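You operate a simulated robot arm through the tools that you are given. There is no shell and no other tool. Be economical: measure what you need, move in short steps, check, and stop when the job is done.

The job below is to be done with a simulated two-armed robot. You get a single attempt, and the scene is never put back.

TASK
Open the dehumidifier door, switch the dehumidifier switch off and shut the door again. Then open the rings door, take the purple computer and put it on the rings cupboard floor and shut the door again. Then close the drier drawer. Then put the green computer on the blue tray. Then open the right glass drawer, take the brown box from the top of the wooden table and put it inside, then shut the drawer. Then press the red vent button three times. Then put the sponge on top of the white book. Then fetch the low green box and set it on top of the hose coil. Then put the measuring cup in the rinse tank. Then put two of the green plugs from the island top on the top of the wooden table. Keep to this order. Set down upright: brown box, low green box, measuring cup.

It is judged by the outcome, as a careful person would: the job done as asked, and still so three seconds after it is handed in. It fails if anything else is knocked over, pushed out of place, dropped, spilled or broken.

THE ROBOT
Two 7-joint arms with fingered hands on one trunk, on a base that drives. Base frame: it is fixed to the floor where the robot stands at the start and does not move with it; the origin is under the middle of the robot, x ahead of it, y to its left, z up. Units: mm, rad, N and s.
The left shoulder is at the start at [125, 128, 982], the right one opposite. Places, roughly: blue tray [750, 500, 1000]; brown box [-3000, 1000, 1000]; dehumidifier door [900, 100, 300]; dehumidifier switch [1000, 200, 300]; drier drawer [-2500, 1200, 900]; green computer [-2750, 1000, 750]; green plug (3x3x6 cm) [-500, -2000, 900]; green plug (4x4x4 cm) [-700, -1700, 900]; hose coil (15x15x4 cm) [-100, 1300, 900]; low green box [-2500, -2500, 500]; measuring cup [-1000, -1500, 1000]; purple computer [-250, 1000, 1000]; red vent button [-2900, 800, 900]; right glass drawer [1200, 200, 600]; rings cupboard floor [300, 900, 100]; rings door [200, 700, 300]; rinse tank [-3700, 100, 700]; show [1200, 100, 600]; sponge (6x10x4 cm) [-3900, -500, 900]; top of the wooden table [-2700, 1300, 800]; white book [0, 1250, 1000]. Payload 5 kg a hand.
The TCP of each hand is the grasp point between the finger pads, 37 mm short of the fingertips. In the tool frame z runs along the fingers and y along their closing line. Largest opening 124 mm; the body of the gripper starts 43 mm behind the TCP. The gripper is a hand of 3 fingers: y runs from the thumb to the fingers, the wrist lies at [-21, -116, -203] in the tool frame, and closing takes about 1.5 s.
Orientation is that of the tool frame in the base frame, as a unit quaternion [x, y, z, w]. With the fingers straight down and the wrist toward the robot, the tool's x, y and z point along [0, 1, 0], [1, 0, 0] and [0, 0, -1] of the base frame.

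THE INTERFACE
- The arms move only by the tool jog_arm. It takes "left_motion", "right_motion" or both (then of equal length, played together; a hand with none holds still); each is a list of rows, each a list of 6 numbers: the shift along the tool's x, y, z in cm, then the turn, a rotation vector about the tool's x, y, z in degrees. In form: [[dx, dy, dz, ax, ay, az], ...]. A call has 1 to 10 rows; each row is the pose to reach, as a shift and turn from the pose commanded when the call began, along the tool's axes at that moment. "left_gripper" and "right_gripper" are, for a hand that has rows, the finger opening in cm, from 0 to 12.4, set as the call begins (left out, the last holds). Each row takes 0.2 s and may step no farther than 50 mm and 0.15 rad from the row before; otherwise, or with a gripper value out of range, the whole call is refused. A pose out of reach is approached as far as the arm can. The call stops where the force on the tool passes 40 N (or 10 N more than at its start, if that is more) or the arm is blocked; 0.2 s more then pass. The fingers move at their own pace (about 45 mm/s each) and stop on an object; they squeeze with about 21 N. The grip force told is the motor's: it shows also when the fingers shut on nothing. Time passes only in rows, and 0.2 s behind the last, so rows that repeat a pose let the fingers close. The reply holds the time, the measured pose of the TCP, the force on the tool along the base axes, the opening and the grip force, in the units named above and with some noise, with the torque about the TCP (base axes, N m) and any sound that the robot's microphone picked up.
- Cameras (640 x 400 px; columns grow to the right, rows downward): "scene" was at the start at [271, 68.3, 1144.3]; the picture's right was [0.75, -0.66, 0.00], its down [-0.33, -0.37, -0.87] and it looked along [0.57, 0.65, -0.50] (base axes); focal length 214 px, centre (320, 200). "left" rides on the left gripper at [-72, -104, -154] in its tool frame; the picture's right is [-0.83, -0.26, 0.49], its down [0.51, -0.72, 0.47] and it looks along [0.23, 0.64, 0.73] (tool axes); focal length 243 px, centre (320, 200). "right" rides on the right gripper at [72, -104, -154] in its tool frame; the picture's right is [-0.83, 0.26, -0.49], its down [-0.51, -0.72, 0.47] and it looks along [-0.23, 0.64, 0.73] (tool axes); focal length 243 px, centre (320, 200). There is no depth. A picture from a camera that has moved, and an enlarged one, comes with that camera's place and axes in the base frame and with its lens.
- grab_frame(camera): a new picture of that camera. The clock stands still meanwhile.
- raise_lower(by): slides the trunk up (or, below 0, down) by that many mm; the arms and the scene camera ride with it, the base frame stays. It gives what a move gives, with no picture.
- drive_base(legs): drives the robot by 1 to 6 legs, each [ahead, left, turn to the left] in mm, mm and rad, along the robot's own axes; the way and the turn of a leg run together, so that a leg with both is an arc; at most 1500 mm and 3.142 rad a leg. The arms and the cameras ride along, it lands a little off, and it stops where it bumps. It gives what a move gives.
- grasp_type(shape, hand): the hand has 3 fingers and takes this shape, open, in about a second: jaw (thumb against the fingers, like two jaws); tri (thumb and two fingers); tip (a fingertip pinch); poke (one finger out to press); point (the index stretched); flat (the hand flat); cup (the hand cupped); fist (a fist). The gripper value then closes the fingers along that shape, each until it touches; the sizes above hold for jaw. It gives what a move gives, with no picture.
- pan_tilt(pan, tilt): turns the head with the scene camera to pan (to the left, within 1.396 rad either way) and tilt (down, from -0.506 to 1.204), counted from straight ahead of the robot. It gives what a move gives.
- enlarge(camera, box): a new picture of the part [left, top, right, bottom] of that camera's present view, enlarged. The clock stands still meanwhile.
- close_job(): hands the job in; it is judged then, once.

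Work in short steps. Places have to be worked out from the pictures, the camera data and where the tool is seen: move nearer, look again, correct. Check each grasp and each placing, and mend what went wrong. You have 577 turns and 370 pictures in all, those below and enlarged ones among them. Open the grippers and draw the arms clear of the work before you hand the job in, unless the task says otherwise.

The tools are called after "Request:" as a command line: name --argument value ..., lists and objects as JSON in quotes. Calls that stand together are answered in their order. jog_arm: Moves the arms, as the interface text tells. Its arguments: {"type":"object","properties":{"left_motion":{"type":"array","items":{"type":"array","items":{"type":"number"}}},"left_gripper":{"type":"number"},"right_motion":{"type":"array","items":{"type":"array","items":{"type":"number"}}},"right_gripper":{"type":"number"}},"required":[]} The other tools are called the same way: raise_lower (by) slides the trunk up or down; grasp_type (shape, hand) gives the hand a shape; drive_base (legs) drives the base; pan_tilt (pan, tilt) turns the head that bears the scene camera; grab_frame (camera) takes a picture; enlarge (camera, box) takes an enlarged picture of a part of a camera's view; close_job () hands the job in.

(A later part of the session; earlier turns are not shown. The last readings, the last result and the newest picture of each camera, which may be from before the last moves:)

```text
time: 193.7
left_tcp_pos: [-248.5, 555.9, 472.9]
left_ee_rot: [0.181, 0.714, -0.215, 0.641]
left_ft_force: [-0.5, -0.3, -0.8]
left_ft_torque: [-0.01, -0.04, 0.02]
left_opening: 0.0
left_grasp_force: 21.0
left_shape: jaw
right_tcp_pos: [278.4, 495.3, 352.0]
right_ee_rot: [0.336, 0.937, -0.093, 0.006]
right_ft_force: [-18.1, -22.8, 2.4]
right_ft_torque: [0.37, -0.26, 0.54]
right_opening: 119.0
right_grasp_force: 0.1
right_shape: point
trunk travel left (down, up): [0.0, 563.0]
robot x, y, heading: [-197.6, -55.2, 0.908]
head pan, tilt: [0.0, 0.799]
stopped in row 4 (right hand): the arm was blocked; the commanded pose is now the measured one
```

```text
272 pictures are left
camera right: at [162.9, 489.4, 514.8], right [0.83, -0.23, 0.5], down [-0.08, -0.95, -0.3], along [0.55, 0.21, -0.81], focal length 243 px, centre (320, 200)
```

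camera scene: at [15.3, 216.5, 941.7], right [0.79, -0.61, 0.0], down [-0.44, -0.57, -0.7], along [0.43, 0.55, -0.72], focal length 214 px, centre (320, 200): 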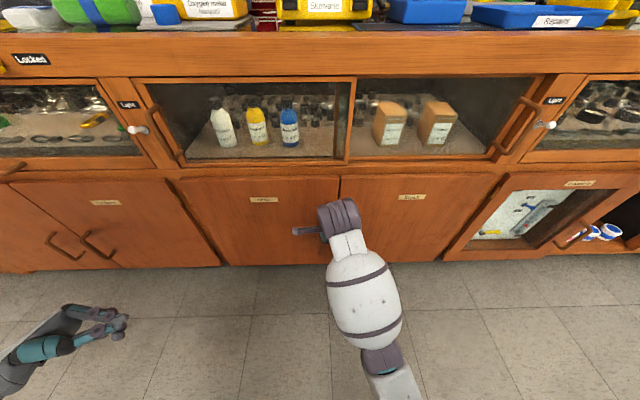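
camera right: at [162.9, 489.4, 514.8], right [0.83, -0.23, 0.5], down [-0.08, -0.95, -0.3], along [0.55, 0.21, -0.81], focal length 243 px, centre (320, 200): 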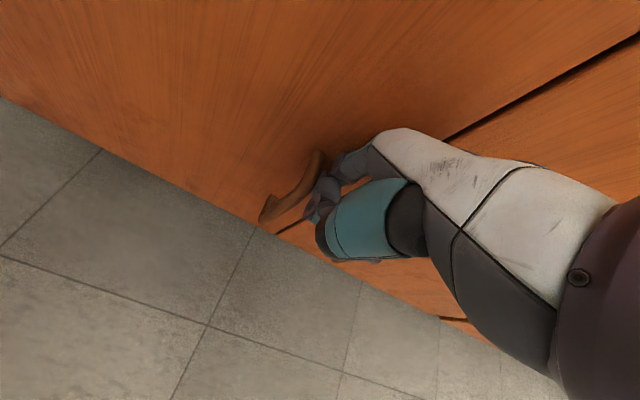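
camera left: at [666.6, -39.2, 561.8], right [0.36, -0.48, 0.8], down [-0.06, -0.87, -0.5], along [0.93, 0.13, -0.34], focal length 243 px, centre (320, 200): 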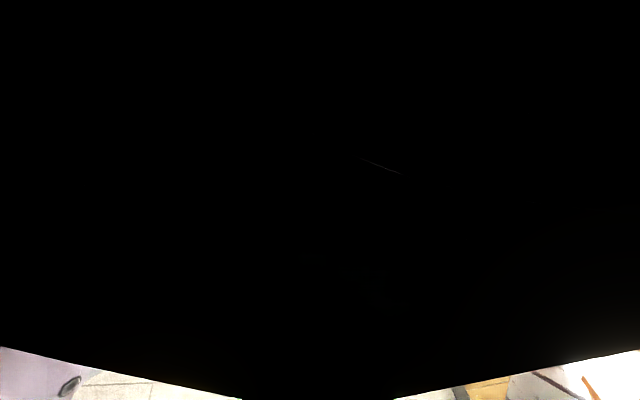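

The arm couldn't retract in that posture. Better: grip the vertical bar with the fingers pointing down and straddling it left/right, which avoids the gap entirely and lets the hand yaw with the door. I back off, switch to the jaw shape and yaw the hand −90°.

Request:
drive_base --legs '[[-150, 0, 0]]'

Request:
grasp_type --hand "right" --shape "jaw"

Request:
jog_arm --right_motion '[[0, 0, 0, -1, 0, -8.4], [0, 0, 0, -2, 0, -16.8], [0, 0, 0, -3, 0, -25.2], [0, 0, 0, -4, 0, -33.6], [0, 0, 0, -5, 0, -42], [0, 0, 0, -6, 0, -50.4], [0, 0, 0, -7, 0, -58.8], [0, 0, 0, -8, 0, -67.2], [0, 0, 0, -8, 0, -75.6], [0, 0, 0, -8, 0, -84]]'

Request:
grab_frame --camera "scene"

Request:
grab_frame --camera "right"

```text
time: 195.0
left_tcp_pos: [-338.6, 438.1, 471.8]
left_ee_rot: [0.18, 0.714, -0.215, 0.642]
left_ft_force: [0.4, -0.7, 0.0]
left_ft_torque: [0.02, -0.02, 0.01]
left_opening: 0.0
left_grasp_force: 21.5
left_shape: jaw
right_tcp_pos: [186.3, 379.2, 352.1]
right_ee_rot: [0.335, 0.938, -0.091, 0.005]
right_ft_force: [0.1, -0.7, -0.1]
right_ft_torque: [0.03, -0.02, 0.03]
right_opening: 119.1
right_grasp_force: 0.1
right_shape: point
trunk travel left (down, up): [0.0, 563.0]
robot x, y, heading: [-285.5, -178.4, 0.92]
head pan, tilt: [0.0, 0.799]
```

```text
time: 195.9
left_tcp_pos: [-339.4, 437.7, 471.1]
left_ee_rot: [0.181, 0.715, -0.216, 0.64]
left_ft_force: [0.6, 0.0, 0.2]
left_ft_torque: [0.01, 0.02, -0.04]
left_opening: 0.1
left_grasp_force: 21.3
left_shape: jaw
right_tcp_pos: [187.0, 378.3, 350.4]
right_ee_rot: [0.335, 0.938, -0.091, 0.005]
right_ft_force: [0.0, -0.1, 0.8]
right_ft_torque: [0.01, 0.01, -0.01]
right_opening: 123.8
right_grasp_force: 0.1
right_shape: jaw
trunk travel left (down, up): [0.0, 563.0]
robot x, y, heading: [-285.4, -177.8, 0.921]
head pan, tilt: [0.0, 0.799]
```

```text
time: 198.1
left_tcp_pos: [-339.3, 438.4, 472.2]
left_ee_rot: [0.181, 0.714, -0.215, 0.641]
left_ft_force: [-0.3, -0.5, 0.3]
left_ft_torque: [0.06, -0.02, 0.0]
left_opening: 0.1
left_grasp_force: 20.6
left_shape: jaw
right_tcp_pos: [188.2, 378.9, 351.8]
right_ee_rot: [-0.38, 0.924, -0.011, -0.036]
right_ft_force: [0.6, -0.5, 0.0]
right_ft_torque: [0.02, -0.01, 0.02]
right_opening: 123.7
right_grasp_force: 0.0
right_shape: jaw
trunk travel left (down, up): [0.0, 563.0]
robot x, y, heading: [-285.3, -177.4, 0.92]
head pan, tilt: [0.0, 0.799]
```

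```text
271 pictures are left
camera scene: at [-74.9, 100.1, 941.5], right [0.79, -0.61, 0.0], down [-0.44, -0.57, -0.7], along [0.42, 0.55, -0.72], focal length 214 px, centre (320, 200)
```

scene: 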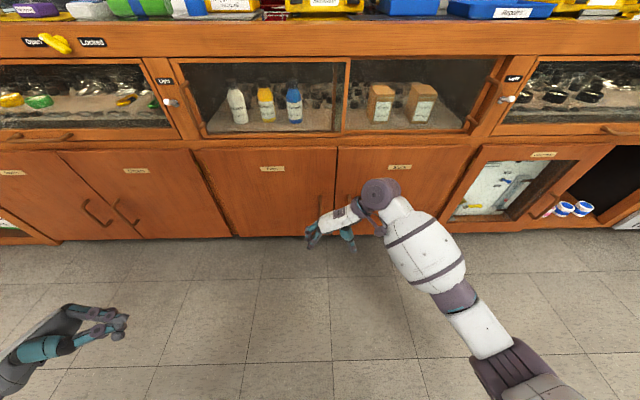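

```text
270 pictures are left
camera right: at [217.3, 262.5, 509.9], right [0.43, 0.79, 0.43], down [0.84, -0.18, -0.51], along [-0.33, 0.58, -0.74], focal length 243 px, centre (320, 200)
```

right: 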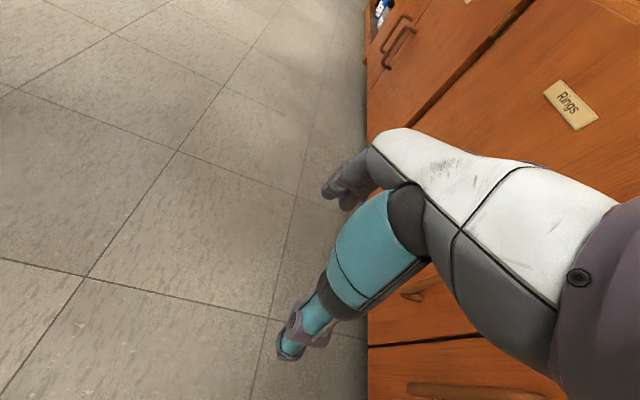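

That yaw works. I now tilt the fingers 45° toward the door (so the palm stays clear of it) and move left to line up with the bar.

Request:
jog_arm --right_motion '[[0, 0.7, 0, 0, -7.5, 0], [0, 1.4, 0, 0, -15, 0], [0, 2.1, 0, 0, -22.5, 0], [0, 2.8, 0, 0, -30, 0], [0, 3.5, 0, 0, -37.5, 0], [0, 4.1, 0, 0, -45, 0]]' --right_gripper 9

Request:
drive_base --legs '[[110, 0, 0]]'

Request:
enlarge --camera "scene" --box '[220, 140, 460, 300]'

Request:
grab_frame --camera "right"

```text
time: 199.5
left_tcp_pos: [-338.1, 438.3, 472.1]
left_ee_rot: [0.181, 0.714, -0.215, 0.641]
left_ft_force: [-0.3, 1.4, 0.7]
left_ft_torque: [0.01, -0.02, -0.02]
left_opening: 0.0
left_grasp_force: 20.8
left_shape: jaw
right_tcp_pos: [159.2, 408.0, 352.3]
right_ee_rot: [-0.355, 0.868, 0.135, 0.322]
right_ft_force: [0.1, 0.4, 0.7]
right_ft_torque: [-0.04, -0.02, -0.02]
right_opening: 90.2
right_grasp_force: 0.1
right_shape: jaw
trunk travel left (down, up): [0.0, 563.0]
robot x, y, heading: [-285.9, -176.1, 0.915]
head pan, tilt: [0.0, 0.799]
```

```text
time: 200.7
left_tcp_pos: [-272.1, 526.4, 471.3]
left_ee_rot: [0.18, 0.715, -0.214, 0.641]
left_ft_force: [-0.3, -0.3, 0.1]
left_ft_torque: [0.01, 0.02, 0.0]
left_opening: 0.2
left_grasp_force: 21.2
left_shape: jaw
right_tcp_pos: [225.4, 495.6, 351.5]
right_ee_rot: [-0.355, 0.867, 0.135, 0.321]
right_ft_force: [0.5, 0.2, 0.1]
right_ft_torque: [-0.05, 0.01, -0.01]
right_opening: 90.3
right_grasp_force: 0.0
right_shape: jaw
trunk travel left (down, up): [0.0, 563.0]
robot x, y, heading: [-215.9, -86.0, 0.914]
head pan, tilt: [0.0, 0.799]
```

```text
2.50 times, centred on (340, 220) of scene
camera zoom: at [-7.6, 189.0, 941.3], right [0.79, -0.61, 0.0], down [-0.44, -0.57, -0.7], along [0.42, 0.55, -0.72], focal length 536 px, centre (270, 150)
```

zoom: 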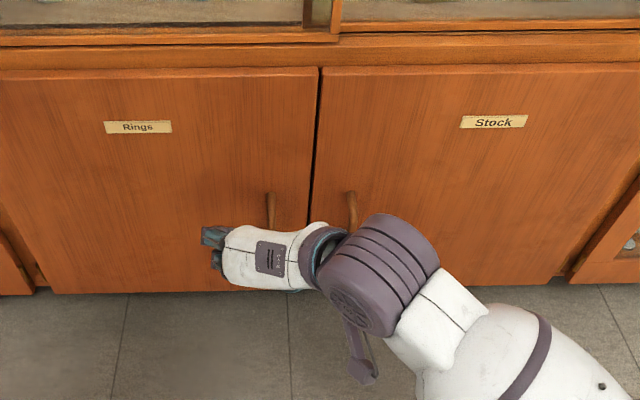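

```text
268 pictures are left
camera right: at [187.0, 314.2, 419.7], right [0.04, 0.4, 0.92], down [1.0, -0.03, -0.03], along [0.01, 0.92, -0.4], focal length 243 px, centre (320, 200)
```

right: 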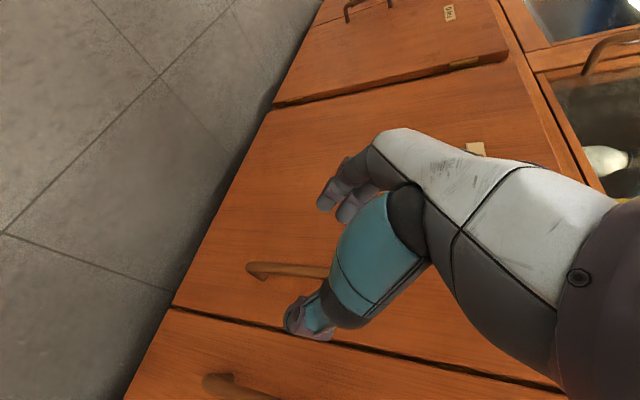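

The bar lies between thumb and fingers. I advance along the fingers 10 cm and close.

Request:
jog_arm --right_motion '[[0, 0.3, 3, 0, 0, 0], [0, 0.6, 6, 0, 0, 0], [0, 0.8, 8.5, 0, 0, 0], [0, 0.9, 10, 0, 0, 0]]'

Request:
grab_frame --camera "right"

```text
time: 201.7
left_tcp_pos: [-273.6, 525.3, 473.1]
left_ee_rot: [0.181, 0.714, -0.213, 0.642]
left_ft_force: [-0.5, -0.2, -0.5]
left_ft_torque: [-0.02, -0.01, 0.04]
left_opening: 0.0
left_grasp_force: 20.6
left_shape: jaw
right_tcp_pos: [260.6, 548.5, 275.4]
right_ee_rot: [-0.357, 0.867, 0.136, 0.319]
right_ft_force: [-23.4, -24.9, 11.3]
right_ft_torque: [0.3, 0.43, 1.53]
right_opening: 87.9
right_grasp_force: 0.1
right_shape: jaw
trunk travel left (down, up): [0.0, 563.0]
robot x, y, heading: [-220.0, -89.4, 0.919]
head pan, tilt: [0.0, 0.799]
```

```text
267 pictures are left
camera right: at [223.7, 364.7, 343.9], right [0.04, 0.4, 0.92], down [1.0, -0.02, -0.03], along [0.01, 0.92, -0.4], focal length 243 px, centre (320, 200)
```

right: 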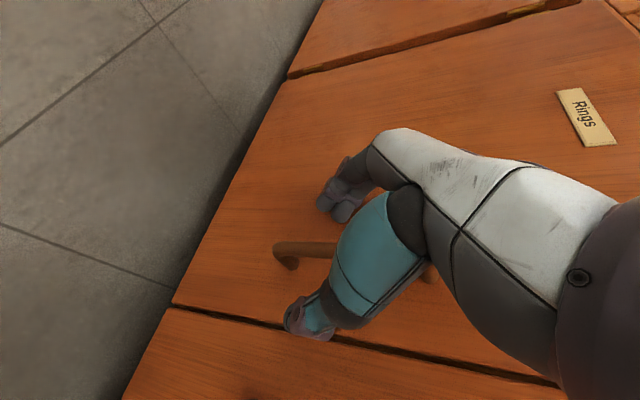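

Request:
jog_arm --right_motion '[[0, 0, -0.4, 0, 0, 0], [0, 0, -0.4, 0, 0, 0], [0, 0, -0.4, 0, 0, 0], [0, 0, -0.4, 0, 0, 0], [0, 0, -0.4, 0, 0, 0], [0, 0, -0.4, 0, 0, 0], [0, 0, -0.4, 0, 0, 0]]' --right_gripper 0

Request:
grab_frame --camera "right"

```text
time: 203.3
left_tcp_pos: [-271.8, 525.7, 472.5]
left_ee_rot: [0.181, 0.714, -0.214, 0.641]
left_ft_force: [-0.4, -0.4, 0.4]
left_ft_torque: [0.03, 0.0, 0.02]
left_opening: 0.2
left_grasp_force: 20.8
left_shape: jaw
right_tcp_pos: [263.3, 545.1, 278.5]
right_ee_rot: [-0.356, 0.867, 0.135, 0.321]
right_ft_force: [-22.4, -24.5, -2.8]
right_ft_torque: [-0.07, 0.67, 2.27]
right_opening: 22.7
right_grasp_force: 20.8
right_shape: jaw
trunk travel left (down, up): [0.0, 563.0]
robot x, y, heading: [-218.1, -89.3, 0.914]
head pan, tilt: [0.0, 0.799]
```

```text
266 pictures are left
camera right: at [225.1, 364.0, 346.8], right [0.04, 0.4, 0.92], down [1.0, -0.03, -0.03], along [0.01, 0.92, -0.4], focal length 243 px, centre (320, 200)
```

right: 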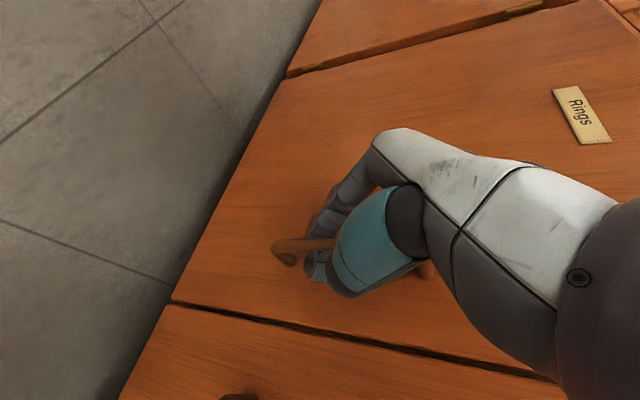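

The bar is gripped. I pull the door along its arc to 20°, yawing with it.

Request:
jog_arm --right_motion '[[2.53, 0.16, -2.18, 3.3, 0, 3.8], [5.05, 0.61, -4.34, 6.5, 0, 7.6], [7.53, 1.35, -6.48, 9.8, 0, 11.4], [9.94, 2.37, -8.56, 13.1, 0, 15.1]]'

Request:
grab_frame --camera "scene"

```text
time: 204.3
left_tcp_pos: [-271.9, 526.2, 471.9]
left_ee_rot: [0.18, 0.715, -0.216, 0.641]
left_ft_force: [0.0, 0.7, -0.5]
left_ft_torque: [0.01, -0.01, -0.01]
left_opening: 0.0
left_grasp_force: 20.9
left_shape: jaw
right_tcp_pos: [153.7, 469.6, 279.0]
right_ee_rot: [-0.2, 0.917, 0.074, 0.339]
right_ft_force: [6.2, -19.9, -12.5]
right_ft_torque: [-0.33, 0.2, 1.19]
right_opening: 21.7
right_grasp_force: 21.1
right_shape: jaw
trunk travel left (down, up): [0.0, 563.0]
robot x, y, heading: [-219.8, -89.2, 0.919]
head pan, tilt: [0.0, 0.799]
```

```text
265 pictures are left
camera scene: at [-7.4, 188.6, 941.3], right [0.79, -0.61, 0.0], down [-0.44, -0.57, -0.7], along [0.42, 0.55, -0.72], focal length 214 px, centre (320, 200)
```

scene: 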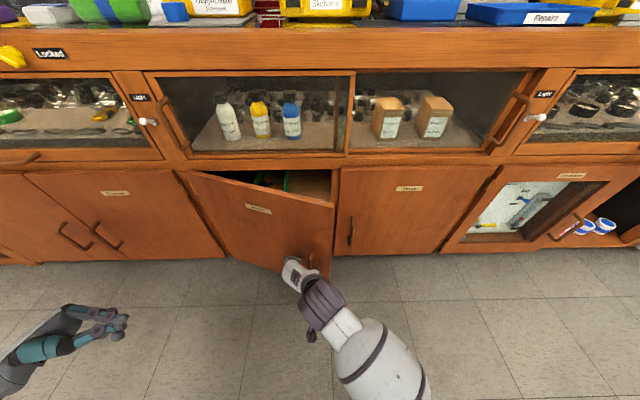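

Door opens well. Continue the same arc by another 30°.

Request:
jog_arm --right_motion '[[2.55, 0.15, -2.18, 3.3, 0, 3.8], [5.09, 0.6, -4.35, 6.5, 0, 7.6], [7.59, 1.33, -6.49, 9.8, 0, 11.4], [10.0, 2.36, -8.57, 13.1, 0, 15.2], [12.4, 3.64, -10.6, 16.3, 0, 19.0], [14.65, 5.2, -12.5, 19.5, 0, 22.9]]'

Request:
grab_frame --camera "scene"

```text
time: 205.2
left_tcp_pos: [-275.7, 527.4, 471.8]
left_ee_rot: [0.178, 0.715, -0.213, 0.641]
left_ft_force: [0.1, 0.3, 0.3]
left_ft_torque: [0.01, 0.01, 0.02]
left_opening: 0.1
left_grasp_force: 20.8
left_shape: jaw
right_tcp_pos: [171.5, 451.5, 297.9]
right_ee_rot: [-0.075, 0.886, 0.028, 0.457]
right_ft_force: [-12.9, 21.5, -13.5]
right_ft_torque: [0.29, 0.22, 0.43]
right_opening: 16.9
right_grasp_force: 20.7
right_shape: jaw
trunk travel left (down, up): [0.0, 563.0]
robot x, y, heading: [-218.5, -85.3, 0.922]
head pan, tilt: [0.0, 0.799]
stopped in row 4 (right hand): the force on the tool passed its limit at 45 N (the readings are from after the stop); the commanded pose is now the measured one
```

```text
264 pictures are left
camera scene: at [-9.7, 192.1, 941.1], right [0.8, -0.6, 0.0], down [-0.43, -0.57, -0.7], along [0.42, 0.56, -0.72], focal length 214 px, centre (320, 200)
```

scene: 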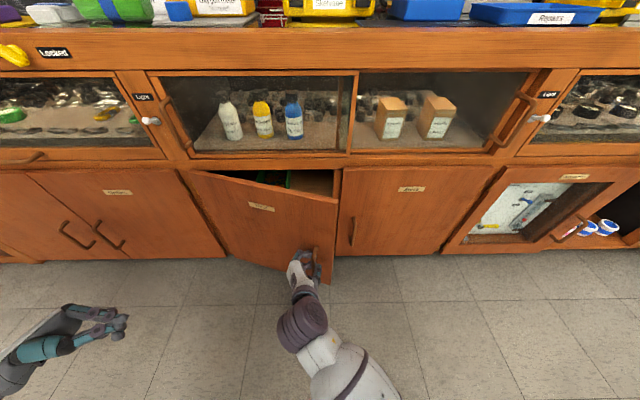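

The arm can't retract further, so I pull with the base instead: back and left along the arc.

Request:
drive_base --legs '[[-53, 28, 0], [-50, 36, 0], [-44, 43, 0], [-37, 49, 0]]'

Request:
grab_frame --camera "scene"

```text
time: 206.3
left_tcp_pos: [-326.0, 504.3, 470.8]
left_ee_rot: [0.178, 0.715, -0.213, 0.642]
left_ft_force: [-0.5, 0.9, 0.6]
left_ft_torque: [-0.02, 0.0, -0.02]
left_opening: 0.0
left_grasp_force: 21.1
left_shape: jaw
right_tcp_pos: [119.9, 429.8, 297.3]
right_ee_rot: [-0.077, 0.887, 0.029, 0.455]
right_ft_force: [-6.7, 17.6, -9.9]
right_ft_torque: [0.27, -0.01, 0.24]
right_opening: 16.9
right_grasp_force: 20.4
right_shape: jaw
trunk travel left (down, up): [0.0, 563.0]
robot x, y, heading: [-267.1, -109.6, 0.93]
head pan, tilt: [0.0, 0.799]
stopped in leg 1: the force on the tool passed its limit at 42 N (the readings are from after the stop); the commanded pose is now the measured one
```

```text
263 pictures are left
camera scene: at [-59.3, 169.0, 941.2], right [0.8, -0.6, 0.0], down [-0.43, -0.57, -0.7], along [0.42, 0.56, -0.72], focal length 214 px, centre (320, 200)
```

scene: 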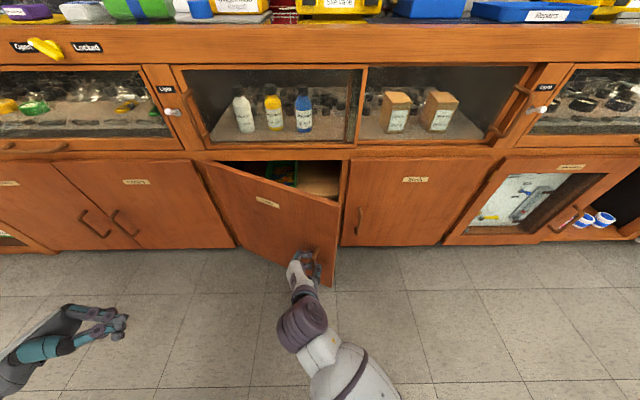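

Request:
drive_base --legs '[[-25, 45, 0], [-35, 45, 0], [-35, 45, 0]]'

Request:
grab_frame --camera "scene"

```text
time: 208.7
left_tcp_pos: [-480.4, 508.8, 472.4]
left_ee_rot: [0.179, 0.715, -0.213, 0.642]
left_ft_force: [0.2, -0.1, -0.4]
left_ft_torque: [0.02, 0.01, -0.02]
left_opening: 0.0
left_grasp_force: 20.9
left_shape: jaw
right_tcp_pos: [-31.3, 430.4, 298.2]
right_ee_rot: [-0.074, 0.887, 0.026, 0.456]
right_ft_force: [0.8, -21.4, 8.8]
right_ft_torque: [-0.17, -0.14, -0.32]
right_opening: 21.9
right_grasp_force: 21.4
right_shape: jaw
trunk travel left (down, up): [0.0, 563.0]
robot x, y, heading: [-424.7, -101.3, 0.918]
head pan, tilt: [0.0, 0.799]
stopped in leg 3: the force on the tool passed its limit at 40 N (the readings are from after the stop); the commanded pose is now the measured one
```

```text
262 pictures are left
camera scene: at [-214.3, 171.3, 941.9], right [0.8, -0.6, 0.0], down [-0.43, -0.57, -0.7], along [0.42, 0.56, -0.72], focal length 214 px, centre (320, 200)
```

scene: 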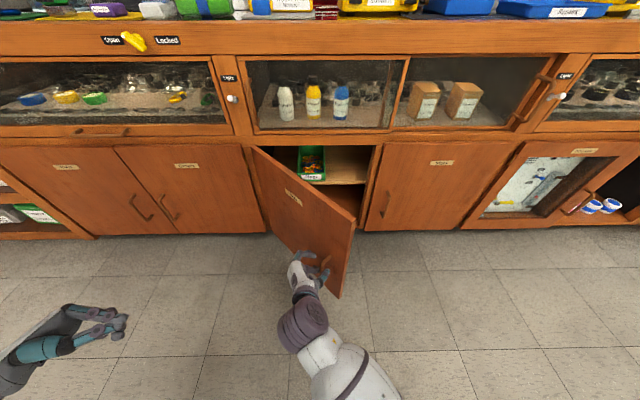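

Door is at ~50°. Continue, now more backward.

Request:
drive_base --legs '[[-45, 10, 0], [-35, 30, 0], [-30, 45, 0], [-20, 45, 0]]'

Request:
grab_frame --camera "scene"

```text
time: 210.1
left_tcp_pos: [-532.7, 479.1, 472.4]
left_ee_rot: [0.177, 0.715, -0.212, 0.642]
left_ft_force: [1.0, -0.3, 1.1]
left_ft_torque: [-0.01, 0.02, 0.01]
left_opening: 0.1
left_grasp_force: 20.5
left_shape: jaw
right_tcp_pos: [-83.9, 405.9, 302.0]
right_ee_rot: [-0.074, 0.886, 0.033, 0.456]
right_ft_force: [3.3, 22.0, -6.5]
right_ft_torque: [0.35, -0.05, 0.07]
right_opening: 18.5
right_grasp_force: 20.6
right_shape: jaw
trunk travel left (down, up): [0.0, 563.0]
robot x, y, heading: [-474.7, -135.6, 0.925]
head pan, tilt: [0.0, 0.799]
stopped in leg 2: the force on the tool passed its limit at 42 N (the readings are from after the stop); the commanded pose is now the measured one
```

```text
261 pictures are left
camera scene: at [-266.1, 142.8, 941.1], right [0.8, -0.6, 0.0], down [-0.43, -0.57, -0.7], along [0.42, 0.56, -0.72], focal length 214 px, centre (320, 200)
```

scene: 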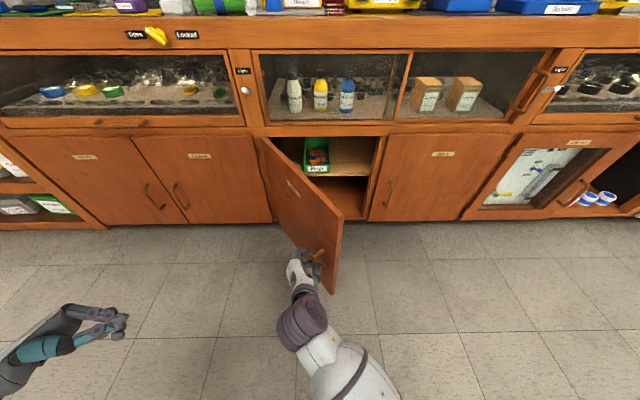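

Request:
drive_base --legs '[[10, 50, 0], [-25, 45, 0], [-20, 45, 0]]'

Request:
grab_frame --camera "scene"

```text
time: 212.5
left_tcp_pos: [-665.0, 535.8, 471.8]
left_ee_rot: [0.179, 0.715, -0.211, 0.642]
left_ft_force: [-0.1, 0.0, -0.3]
left_ft_torque: [0.01, 0.03, 0.04]
left_opening: 0.0
left_grasp_force: 21.1
left_shape: jaw
right_tcp_pos: [-217.4, 461.2, 303.6]
right_ee_rot: [-0.073, 0.886, 0.033, 0.457]
right_ft_force: [20.1, 30.9, 5.7]
right_ft_torque: [0.53, -0.26, -0.53]
right_opening: 18.5
right_grasp_force: 21.3
right_shape: jaw
trunk travel left (down, up): [0.0, 563.0]
robot x, y, heading: [-607.6, -78.9, 0.929]
head pan, tilt: [0.0, 0.799]
```

```text
260 pictures are left
camera scene: at [-399.2, 198.7, 941.3], right [0.8, -0.6, 0.0], down [-0.43, -0.57, -0.7], along [0.42, 0.56, -0.72], focal length 214 px, centre (320, 200)
```

scene: 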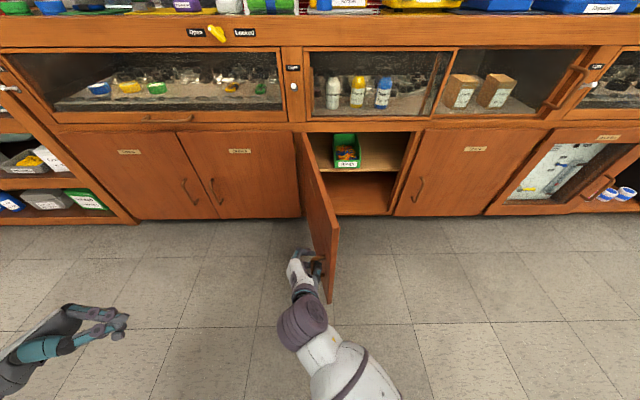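

Door is ~85° open. I release the bar and withdraw the hand.

Request:
jog_arm --right_motion '[[0, 0, 0, 0, 0, 0], [0, 0, 0, 0, 0, 0], [0, 0, 0, 0, 0, 0], [0, 0, 0, 0, 0, 0], [0, 0, -4, 0, 0, 0], [0, 0, -8, 0, 0, 0], [0, 0, -11, 0, 0, 0]]' --right_gripper 8

Request:
grab_frame --camera "scene"

```text
time: 214.1
left_tcp_pos: [-665.3, 534.3, 473.2]
left_ee_rot: [0.179, 0.715, -0.213, 0.642]
left_ft_force: [-0.7, -0.6, -0.4]
left_ft_torque: [-0.01, 0.03, 0.0]
left_opening: 0.0
left_grasp_force: 21.3
left_shape: jaw
right_tcp_pos: [-182.1, 448.4, 329.3]
right_ee_rot: [-0.096, 0.827, -0.015, 0.554]
right_ft_force: [0.7, -0.5, 0.2]
right_ft_torque: [-0.01, 0.02, 0.0]
right_opening: 79.6
right_grasp_force: 0.0
right_shape: jaw
trunk travel left (down, up): [0.0, 563.0]
robot x, y, heading: [-608.2, -78.5, 0.925]
head pan, tilt: [0.0, 0.799]
stopped in row 7 (right hand): the arm was blocked; the commanded pose is now the measured one
```

```text
259 pictures are left
camera scene: at [-399.1, 197.9, 942.1], right [0.8, -0.6, 0.0], down [-0.43, -0.57, -0.7], along [0.42, 0.56, -0.72], focal length 214 px, centre (320, 200)
```

scene: 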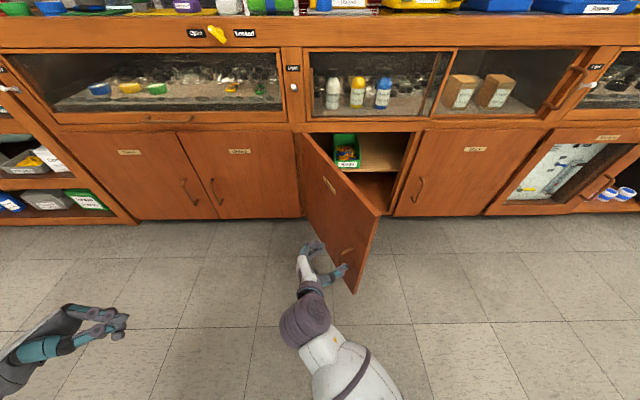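

The arm itself can't retract here, so I back the base out diagonally along the finger direction.

Request:
drive_base --legs '[[-130, 130, 0]]'

Request:
grab_frame --camera "scene"

```text
time: 215.8
left_tcp_pos: [-845.2, 511.6, 472.6]
left_ee_rot: [0.179, 0.715, -0.212, 0.642]
left_ft_force: [0.3, 0.0, -0.4]
left_ft_torque: [0.0, -0.03, -0.02]
left_opening: 0.3
left_grasp_force: 21.3
left_shape: jaw
right_tcp_pos: [-362.2, 426.0, 331.3]
right_ee_rot: [-0.096, 0.827, -0.013, 0.554]
right_ft_force: [0.0, 0.4, -0.3]
right_ft_torque: [-0.02, 0.01, -0.04]
right_opening: 79.9
right_grasp_force: 0.1
right_shape: jaw
trunk travel left (down, up): [0.0, 563.0]
robot x, y, heading: [-788.5, -102.1, 0.917]
head pan, tilt: [0.0, 0.799]
```

```text
258 pictures are left
camera scene: at [-579.5, 173.9, 941.6], right [0.8, -0.6, 0.0], down [-0.43, -0.57, -0.7], along [0.42, 0.56, -0.72], focal length 214 px, centre (320, 200)
```

scene: 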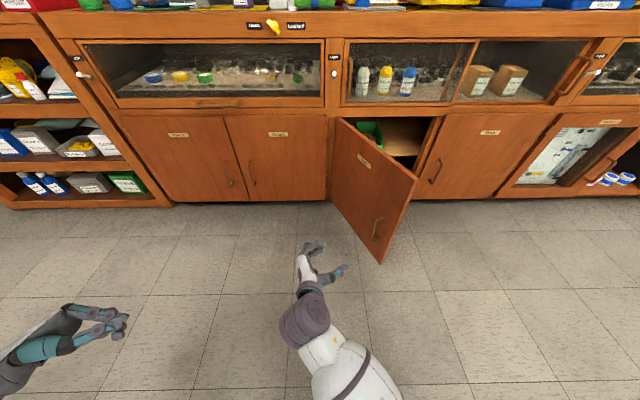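

The hand is free; door ~50° open, which can be widened later. Now the purple computer: raise the trunk and hand, and turn the hand to point forward-down.

Request:
raise_lower --by 480

Request:
jog_arm --right_motion '[[0, 0, 0, -5, 0, -5.5], [0, 0, 0, -10, 0, -11], [0, 0, 0, -15, 0, -16.5], [0, 0, 0, -20, 0, -22], [0, 0, 0, -25, 0, -27.5], [0, 0, 0, -28, 0, -32]]'

Request:
pan_tilt --pan 0.1 --tilt 0.6

Request:
grab_frame --camera "scene"

```text
refused: 480 is not a number from -400 to 400
```

```text
time: 217.2
left_tcp_pos: [-844.2, 511.9, 472.4]
left_ee_rot: [0.179, 0.715, -0.213, 0.642]
left_ft_force: [-0.1, -1.0, 0.7]
left_ft_torque: [0.0, 0.01, -0.01]
left_opening: 0.3
left_grasp_force: 20.6
left_shape: jaw
right_tcp_pos: [-362.5, 424.5, 330.2]
right_ee_rot: [-0.449, 0.747, 0.034, 0.489]
right_ft_force: [0.0, 0.1, -0.5]
right_ft_torque: [0.0, 0.01, 0.03]
right_opening: 79.8
right_grasp_force: 0.0
right_shape: jaw
trunk travel left (down, up): [0.0, 563.0]
robot x, y, heading: [-790.8, -101.6, 0.923]
head pan, tilt: [0.0, 0.799]
```

```text
time: 218.0
left_tcp_pos: [-844.4, 511.0, 472.3]
left_ee_rot: [0.178, 0.715, -0.213, 0.642]
left_ft_force: [0.8, -0.9, -0.9]
left_ft_torque: [0.01, -0.04, -0.03]
left_opening: 0.0
left_grasp_force: 20.7
left_shape: jaw
right_tcp_pos: [-361.7, 425.1, 329.9]
right_ee_rot: [-0.447, 0.748, 0.033, 0.49]
right_ft_force: [-0.3, 0.4, -1.3]
right_ft_torque: [-0.05, 0.02, 0.01]
right_opening: 80.0
right_grasp_force: 0.0
right_shape: jaw
trunk travel left (down, up): [0.0, 563.0]
robot x, y, heading: [-792.7, -105.4, 0.924]
head pan, tilt: [0.099, 0.6]
```

```text
257 pictures are left
camera scene: at [-581.9, 185.0, 958.3], right [0.85, -0.52, 0.0], down [-0.29, -0.48, -0.82], along [0.43, 0.7, -0.57], focal length 214 px, centre (320, 200)
```

scene: 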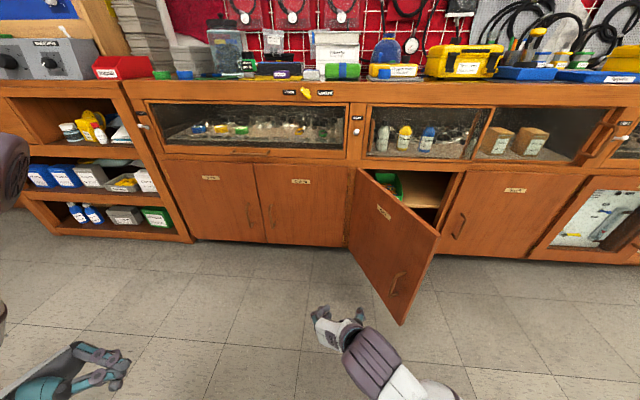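

Request:
raise_lower --by 400

Request:
drive_base --legs '[[0, 270, 0]]'

Request:
grab_frame --camera "scene"

Request:
enlarge --camera "scene" --box '[240, 60, 480, 200]'

```text
time: 221.8
left_tcp_pos: [-845.5, 510.7, 871.4]
left_ee_rot: [0.179, 0.714, -0.213, 0.642]
left_ft_force: [0.4, -0.8, 0.1]
left_ft_torque: [-0.03, -0.03, 0.01]
left_opening: 0.0
left_grasp_force: 21.2
left_shape: jaw
right_tcp_pos: [-363.4, 424.7, 730.3]
right_ee_rot: [-0.448, 0.747, 0.034, 0.489]
right_ft_force: [-0.3, 1.0, -0.2]
right_ft_torque: [-0.01, -0.02, 0.0]
right_opening: 79.8
right_grasp_force: 0.1
right_shape: jaw
trunk travel left (down, up): [-400.0, 163.0]
robot x, y, heading: [-786.1, -104.4, 0.924]
head pan, tilt: [0.099, 0.6]
```

```text
time: 224.8
left_tcp_pos: [-1059.6, 674.3, 872.6]
left_ee_rot: [0.179, 0.714, -0.213, 0.642]
left_ft_force: [-0.3, -0.2, 0.2]
left_ft_torque: [-0.03, -0.03, 0.0]
left_opening: 0.0
left_grasp_force: 21.1
left_shape: jaw
right_tcp_pos: [-577.9, 587.7, 732.2]
right_ee_rot: [-0.447, 0.748, 0.035, 0.489]
right_ft_force: [0.0, 0.9, -0.4]
right_ft_torque: [-0.04, 0.02, -0.02]
right_opening: 79.8
right_grasp_force: 0.0
right_shape: jaw
trunk travel left (down, up): [-400.0, 163.0]
robot x, y, heading: [-1002.2, 58.0, 0.922]
head pan, tilt: [0.099, 0.6]
```

```text
256 pictures are left
camera scene: at [-869.7, 252.3, 1375.9], right [0.85, -0.52, 0.0], down [-0.29, -0.48, -0.83], along [0.43, 0.7, -0.56], focal length 214 px, centre (320, 200)
```

scene: 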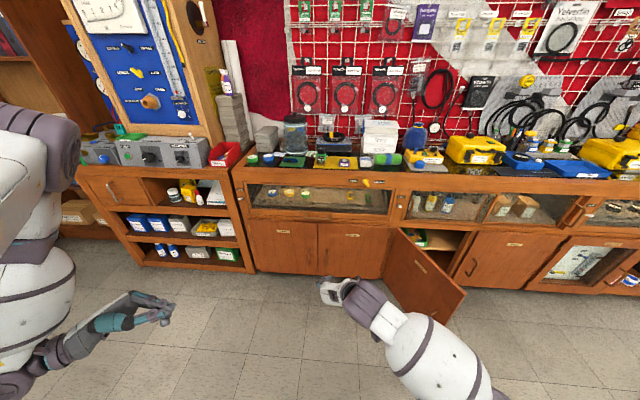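

```text
2.67 times, centred on (360, 130) of scene
camera zoom: at [-869.7, 252.3, 1375.9], right [0.85, -0.52, 0.0], down [-0.29, -0.48, -0.83], along [0.43, 0.7, -0.56], focal length 572 px, centre (213, 387)
```

zoom: 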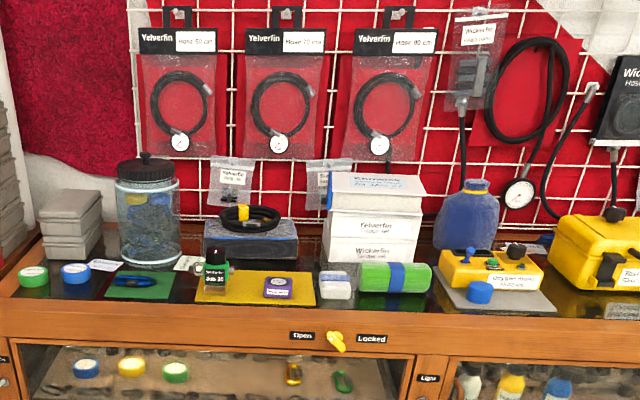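

The purple computer is at about s=−825, n=786, top z≈885. I level the hand (fingers 45° down-forward, closing left-right) and raise it above the bench.

Request:
jog_arm --right_motion '[[-3.6, -1.8, -2.4, -5.6, 3.3, 5.2], [-7.2, -3.6, -4.8, -11.2, 6.6, 10.4], [-10.8, -5.4, -7.3, -16.9, 10, 15.5], [-14.4, -7.3, -9.8, -16.9, 10, 15.5], [-18, -9.1, -12.2, -16.9, 10, 15.5], [-21.6, -10.9, -14.7, -16.9, 10, 15.5], [-25.2, -12.7, -17.1, -16.9, 10, 15.5]]' --right_gripper 12.4

Request:
grab_frame --camera "right"

```text
time: 226.4
left_tcp_pos: [-1060.1, 674.5, 871.7]
left_ee_rot: [0.18, 0.714, -0.213, 0.642]
left_ft_force: [0.1, 0.2, -0.7]
left_ft_torque: [0.01, -0.02, 0.0]
left_opening: 0.0
left_grasp_force: 21.4
left_shape: jaw
right_tcp_pos: [-579.7, 589.1, 1057.9]
right_ee_rot: [-0.411, 0.828, 0.169, 0.342]
right_ft_force: [0.2, -0.3, -0.3]
right_ft_torque: [-0.04, -0.01, -0.04]
right_opening: 123.5
right_grasp_force: 0.1
right_shape: jaw
trunk travel left (down, up): [-400.0, 163.0]
robot x, y, heading: [-1001.4, 59.7, 0.923]
head pan, tilt: [0.099, 0.6]
```

```text
254 pictures are left
camera right: at [-594.8, 400.5, 1115.5], right [-0.06, 0.35, 0.93], down [0.99, 0.11, 0.03], along [-0.1, 0.93, -0.36], focal length 243 px, centre (320, 200)
```

right: 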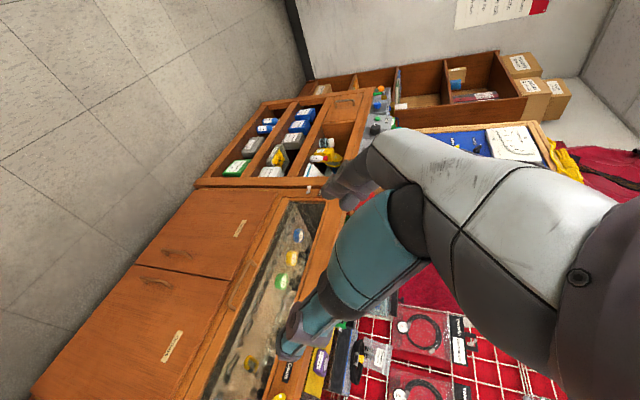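

Now drive forward so the hand is over the bench edge, then look.

Request:
drive_base --legs '[[530, 0, 0]]'

Request:
grab_frame --camera "scene"

Request:
grab_frame --camera "right"

```text
time: 229.5
left_tcp_pos: [-735.0, 1101.4, 872.5]
left_ee_rot: [0.18, 0.715, -0.215, 0.641]
left_ft_force: [-0.2, 0.6, 0.4]
left_ft_torque: [-0.03, 0.01, -0.01]
left_opening: 0.1
left_grasp_force: 21.2
left_shape: jaw
right_tcp_pos: [-253.3, 1015.9, 1058.0]
right_ee_rot: [-0.409, 0.828, 0.169, 0.343]
right_ft_force: [0.9, -0.8, 0.0]
right_ft_torque: [0.0, 0.0, 0.0]
right_opening: 124.0
right_grasp_force: 0.2
right_shape: jaw
trunk travel left (down, up): [-400.0, 163.0]
robot x, y, heading: [-679.5, 487.5, 0.919]
head pan, tilt: [0.099, 0.6]
```

```text
253 pictures are left
camera scene: at [-545.4, 679.1, 1376.0], right [0.85, -0.52, 0.0], down [-0.3, -0.48, -0.83], along [0.43, 0.7, -0.56], focal length 214 px, centre (320, 200)
```

scene: 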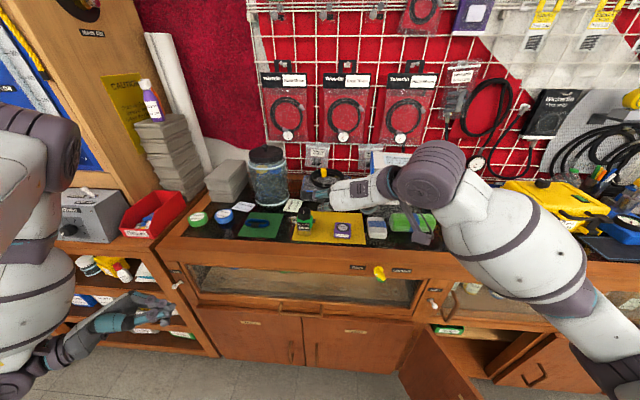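

```text
252 pictures are left
camera right: at [-269.4, 826.6, 1115.4], right [-0.06, 0.35, 0.93], down [0.99, 0.11, 0.03], along [-0.1, 0.93, -0.35], focal length 243 px, centre (320, 200)
```

right: 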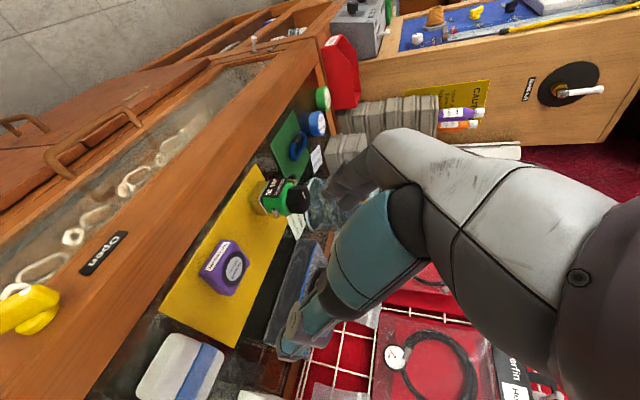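

The computer is at about s=−822, n=753, z≈883. I go down 75 mm, shift 7 mm left, then advance along the fingers.

Request:
jog_arm --right_motion '[[2.7, 0.4, 2.7, 0, 0, 0], [5.3, 0.7, 5.3, 0, 0, 0], [5.3, 0.7, 8.5, 0, 0, 0], [5.3, 0.7, 11.5, 0, 0, 0], [5.3, 0.7, 13.5, 0, 0, 0]]' --right_gripper 9.5

Request:
grab_frame --camera "right"

Request:
enlarge --camera "scene" --box '[270, 160, 430, 270]'

```text
time: 230.7
left_tcp_pos: [-734.9, 1101.6, 872.6]
left_ee_rot: [0.18, 0.715, -0.214, 0.641]
left_ft_force: [-0.5, -0.7, -0.1]
left_ft_torque: [0.01, -0.02, -0.03]
left_opening: 0.2
left_grasp_force: 21.1
left_shape: jaw
right_tcp_pos: [-221.9, 1066.0, 924.3]
right_ee_rot: [-0.41, 0.828, 0.168, 0.343]
right_ft_force: [0.0, 0.9, 0.3]
right_ft_torque: [0.05, 0.07, -0.03]
right_opening: 95.3
right_grasp_force: 0.0
right_shape: jaw
trunk travel left (down, up): [-400.0, 163.0]
robot x, y, heading: [-683.1, 487.5, 0.921]
head pan, tilt: [0.099, 0.6]
```

```text
251 pictures are left
camera right: at [-239.0, 877.2, 980.5], right [-0.06, 0.35, 0.93], down [0.99, 0.11, 0.03], along [-0.1, 0.93, -0.35], focal length 243 px, centre (320, 200)
```

right: 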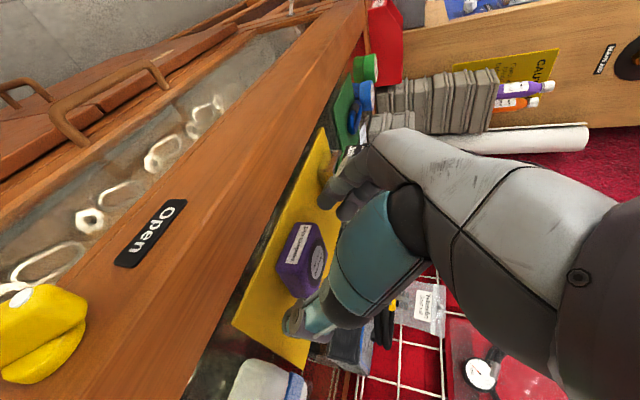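

```text
3.64 times, centred on (350, 215) of scene
camera zoom: at [-544.9, 679.8, 1375.9], right [0.85, -0.52, 0.0], down [-0.3, -0.48, -0.82], along [0.43, 0.7, -0.57], focal length 780 px, centre (211, 146)
```

zoom: 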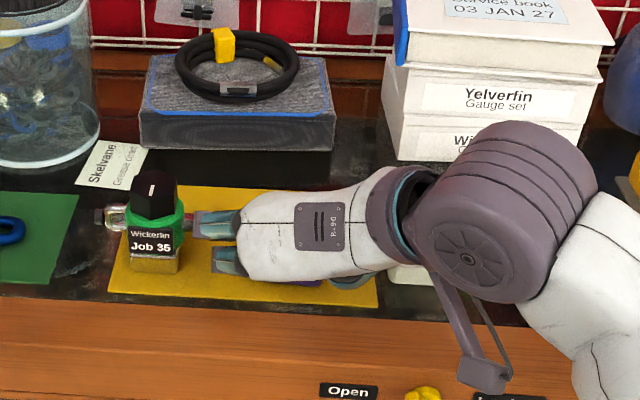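

Aligned. Advance the last 34 mm and close.

Request:
jog_arm --right_motion '[[0, 0, 1.5, 0, 0, 0], [0, 0, 3.0, 0, 0, 0], [0, 0, 4.0, 0, 0, 0]]'

Request:
grab_frame --camera "right"

```text
time: 231.5
left_tcp_pos: [-737.3, 1098.6, 875.1]
left_ee_rot: [0.18, 0.714, -0.213, 0.643]
left_ft_force: [0.6, -0.6, 0.4]
left_ft_torque: [0.05, 0.01, -0.02]
left_opening: 0.0
left_grasp_force: 21.1
left_shape: jaw
right_tcp_pos: [-208.0, 1087.5, 902.3]
right_ee_rot: [-0.408, 0.827, 0.173, 0.346]
right_ft_force: [-4.5, -10.2, 27.2]
right_ft_torque: [0.96, 0.97, 0.57]
right_opening: 95.6
right_grasp_force: 0.1
right_shape: jaw
trunk travel left (down, up): [-400.0, 163.0]
robot x, y, heading: [-683.5, 489.3, 0.92]
head pan, tilt: [0.099, 0.6]
```

```text
249 pictures are left
camera right: at [-223.7, 897.4, 957.4], right [-0.07, 0.34, 0.94], down [0.99, 0.11, 0.03], along [-0.1, 0.93, -0.35], focal length 243 px, centre (320, 200)
```

right: 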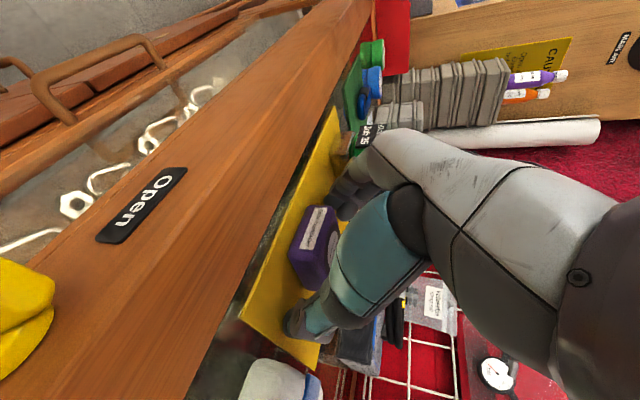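

Fingertips touch the cloth. I lift 4 mm and close.

Request:
jog_arm --right_motion '[[-0.35, 0, -0.35, 0, 0, 0], [-0.35, 0, -0.35, 0, 0, 0], [-0.35, 0, -0.35, 0, 0, 0], [-0.35, 0, -0.35, 0, 0, 0], [-0.35, 0, -0.35, 0, 0, 0], [-0.35, 0, -0.35, 0, 0, 0], [-0.35, 0, -0.35, 0, 0, 0], [-0.35, 0, -0.35, 0, 0, 0]]' --right_gripper 0

Request:
grab_frame --camera "right"

```text
time: 233.3
left_tcp_pos: [-737.4, 1101.6, 872.6]
left_ee_rot: [0.179, 0.714, -0.214, 0.642]
left_ft_force: [-0.2, 0.0, -0.4]
left_ft_torque: [-0.01, 0.01, 0.01]
left_opening: 0.1
left_grasp_force: 21.0
left_shape: jaw
right_tcp_pos: [-208.7, 1088.9, 903.1]
right_ee_rot: [-0.41, 0.827, 0.169, 0.345]
right_ft_force: [-13.2, 10.8, 27.8]
right_ft_torque: [1.52, 0.91, 0.44]
right_opening: 58.9
right_grasp_force: 21.4
right_shape: jaw
trunk travel left (down, up): [-400.0, 163.0]
robot x, y, heading: [-678.2, 484.3, 0.922]
head pan, tilt: [0.099, 0.6]
```

```text
248 pictures are left
camera right: at [-225.0, 899.0, 960.2], right [-0.07, 0.35, 0.94], down [0.99, 0.11, 0.03], along [-0.1, 0.93, -0.35], focal length 243 px, centre (320, 200)
```

right: 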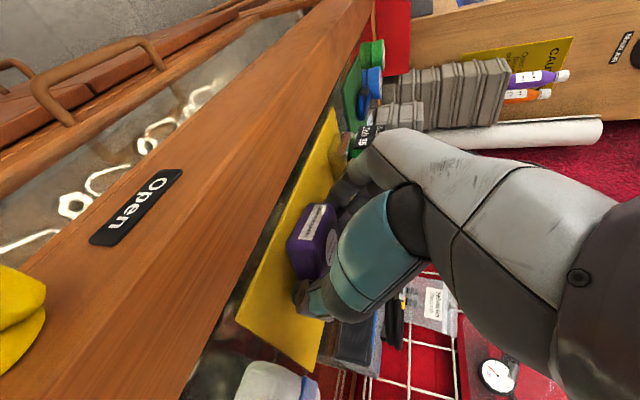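

Gripped at 59 mm opening. Lift 12 cm and check.

Request:
jog_arm --right_motion '[[-1.4, 0, -1.4, 0, 0, 0], [-2.8, 0, -2.8, 0, 0, 0], [-5.6, 0, -5.6, 0, 0, 0], [-8.5, 0, -8.5, 0, 0, 0]]'

Request:
grab_frame --camera "right"

Request:
grab_frame --camera "scene"

```text
time: 234.3
left_tcp_pos: [-734.5, 1100.6, 872.9]
left_ee_rot: [0.18, 0.714, -0.214, 0.642]
left_ft_force: [-0.7, 0.3, -0.4]
left_ft_torque: [-0.02, -0.05, -0.02]
left_opening: 0.0
left_grasp_force: 20.8
left_shape: jaw
right_tcp_pos: [-208.2, 1089.5, 1022.3]
right_ee_rot: [-0.411, 0.828, 0.167, 0.343]
right_ft_force: [0.6, -0.1, -1.9]
right_ft_torque: [0.02, -0.02, -0.01]
right_opening: 51.1
right_grasp_force: 20.8
right_shape: jaw
trunk travel left (down, up): [-400.0, 163.0]
robot x, y, heading: [-679.8, 490.5, 0.925]
head pan, tilt: [0.099, 0.6]
```

```text
247 pictures are left
camera right: at [-223.1, 900.7, 1079.5], right [-0.06, 0.35, 0.93], down [0.99, 0.11, 0.03], along [-0.09, 0.93, -0.36], focal length 243 px, centre (320, 200)
```

right: 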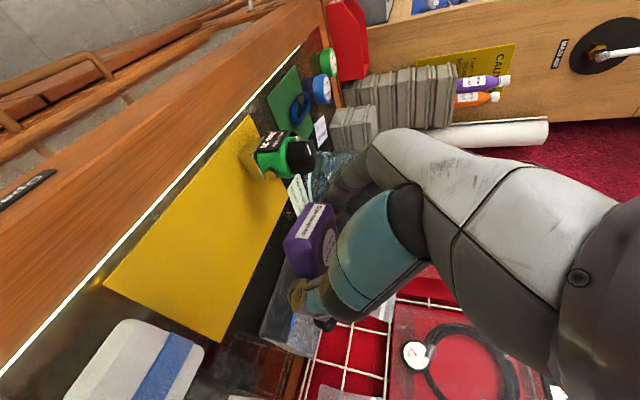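

```text
246 pictures are left
camera scene: at [-545.4, 679.7, 1375.9], right [0.85, -0.52, 0.0], down [-0.3, -0.48, -0.83], along [0.43, 0.7, -0.56], focal length 214 px, centre (320, 200)
```

scene: 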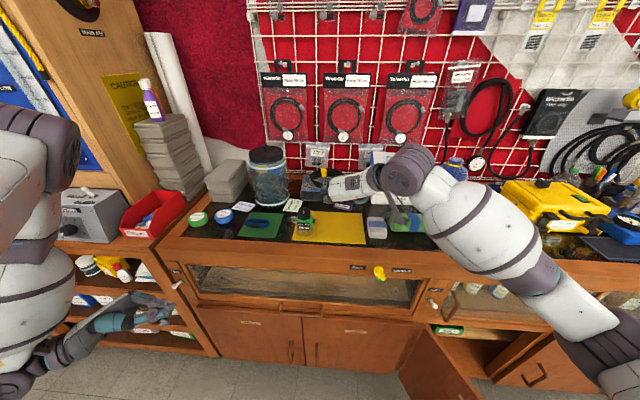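

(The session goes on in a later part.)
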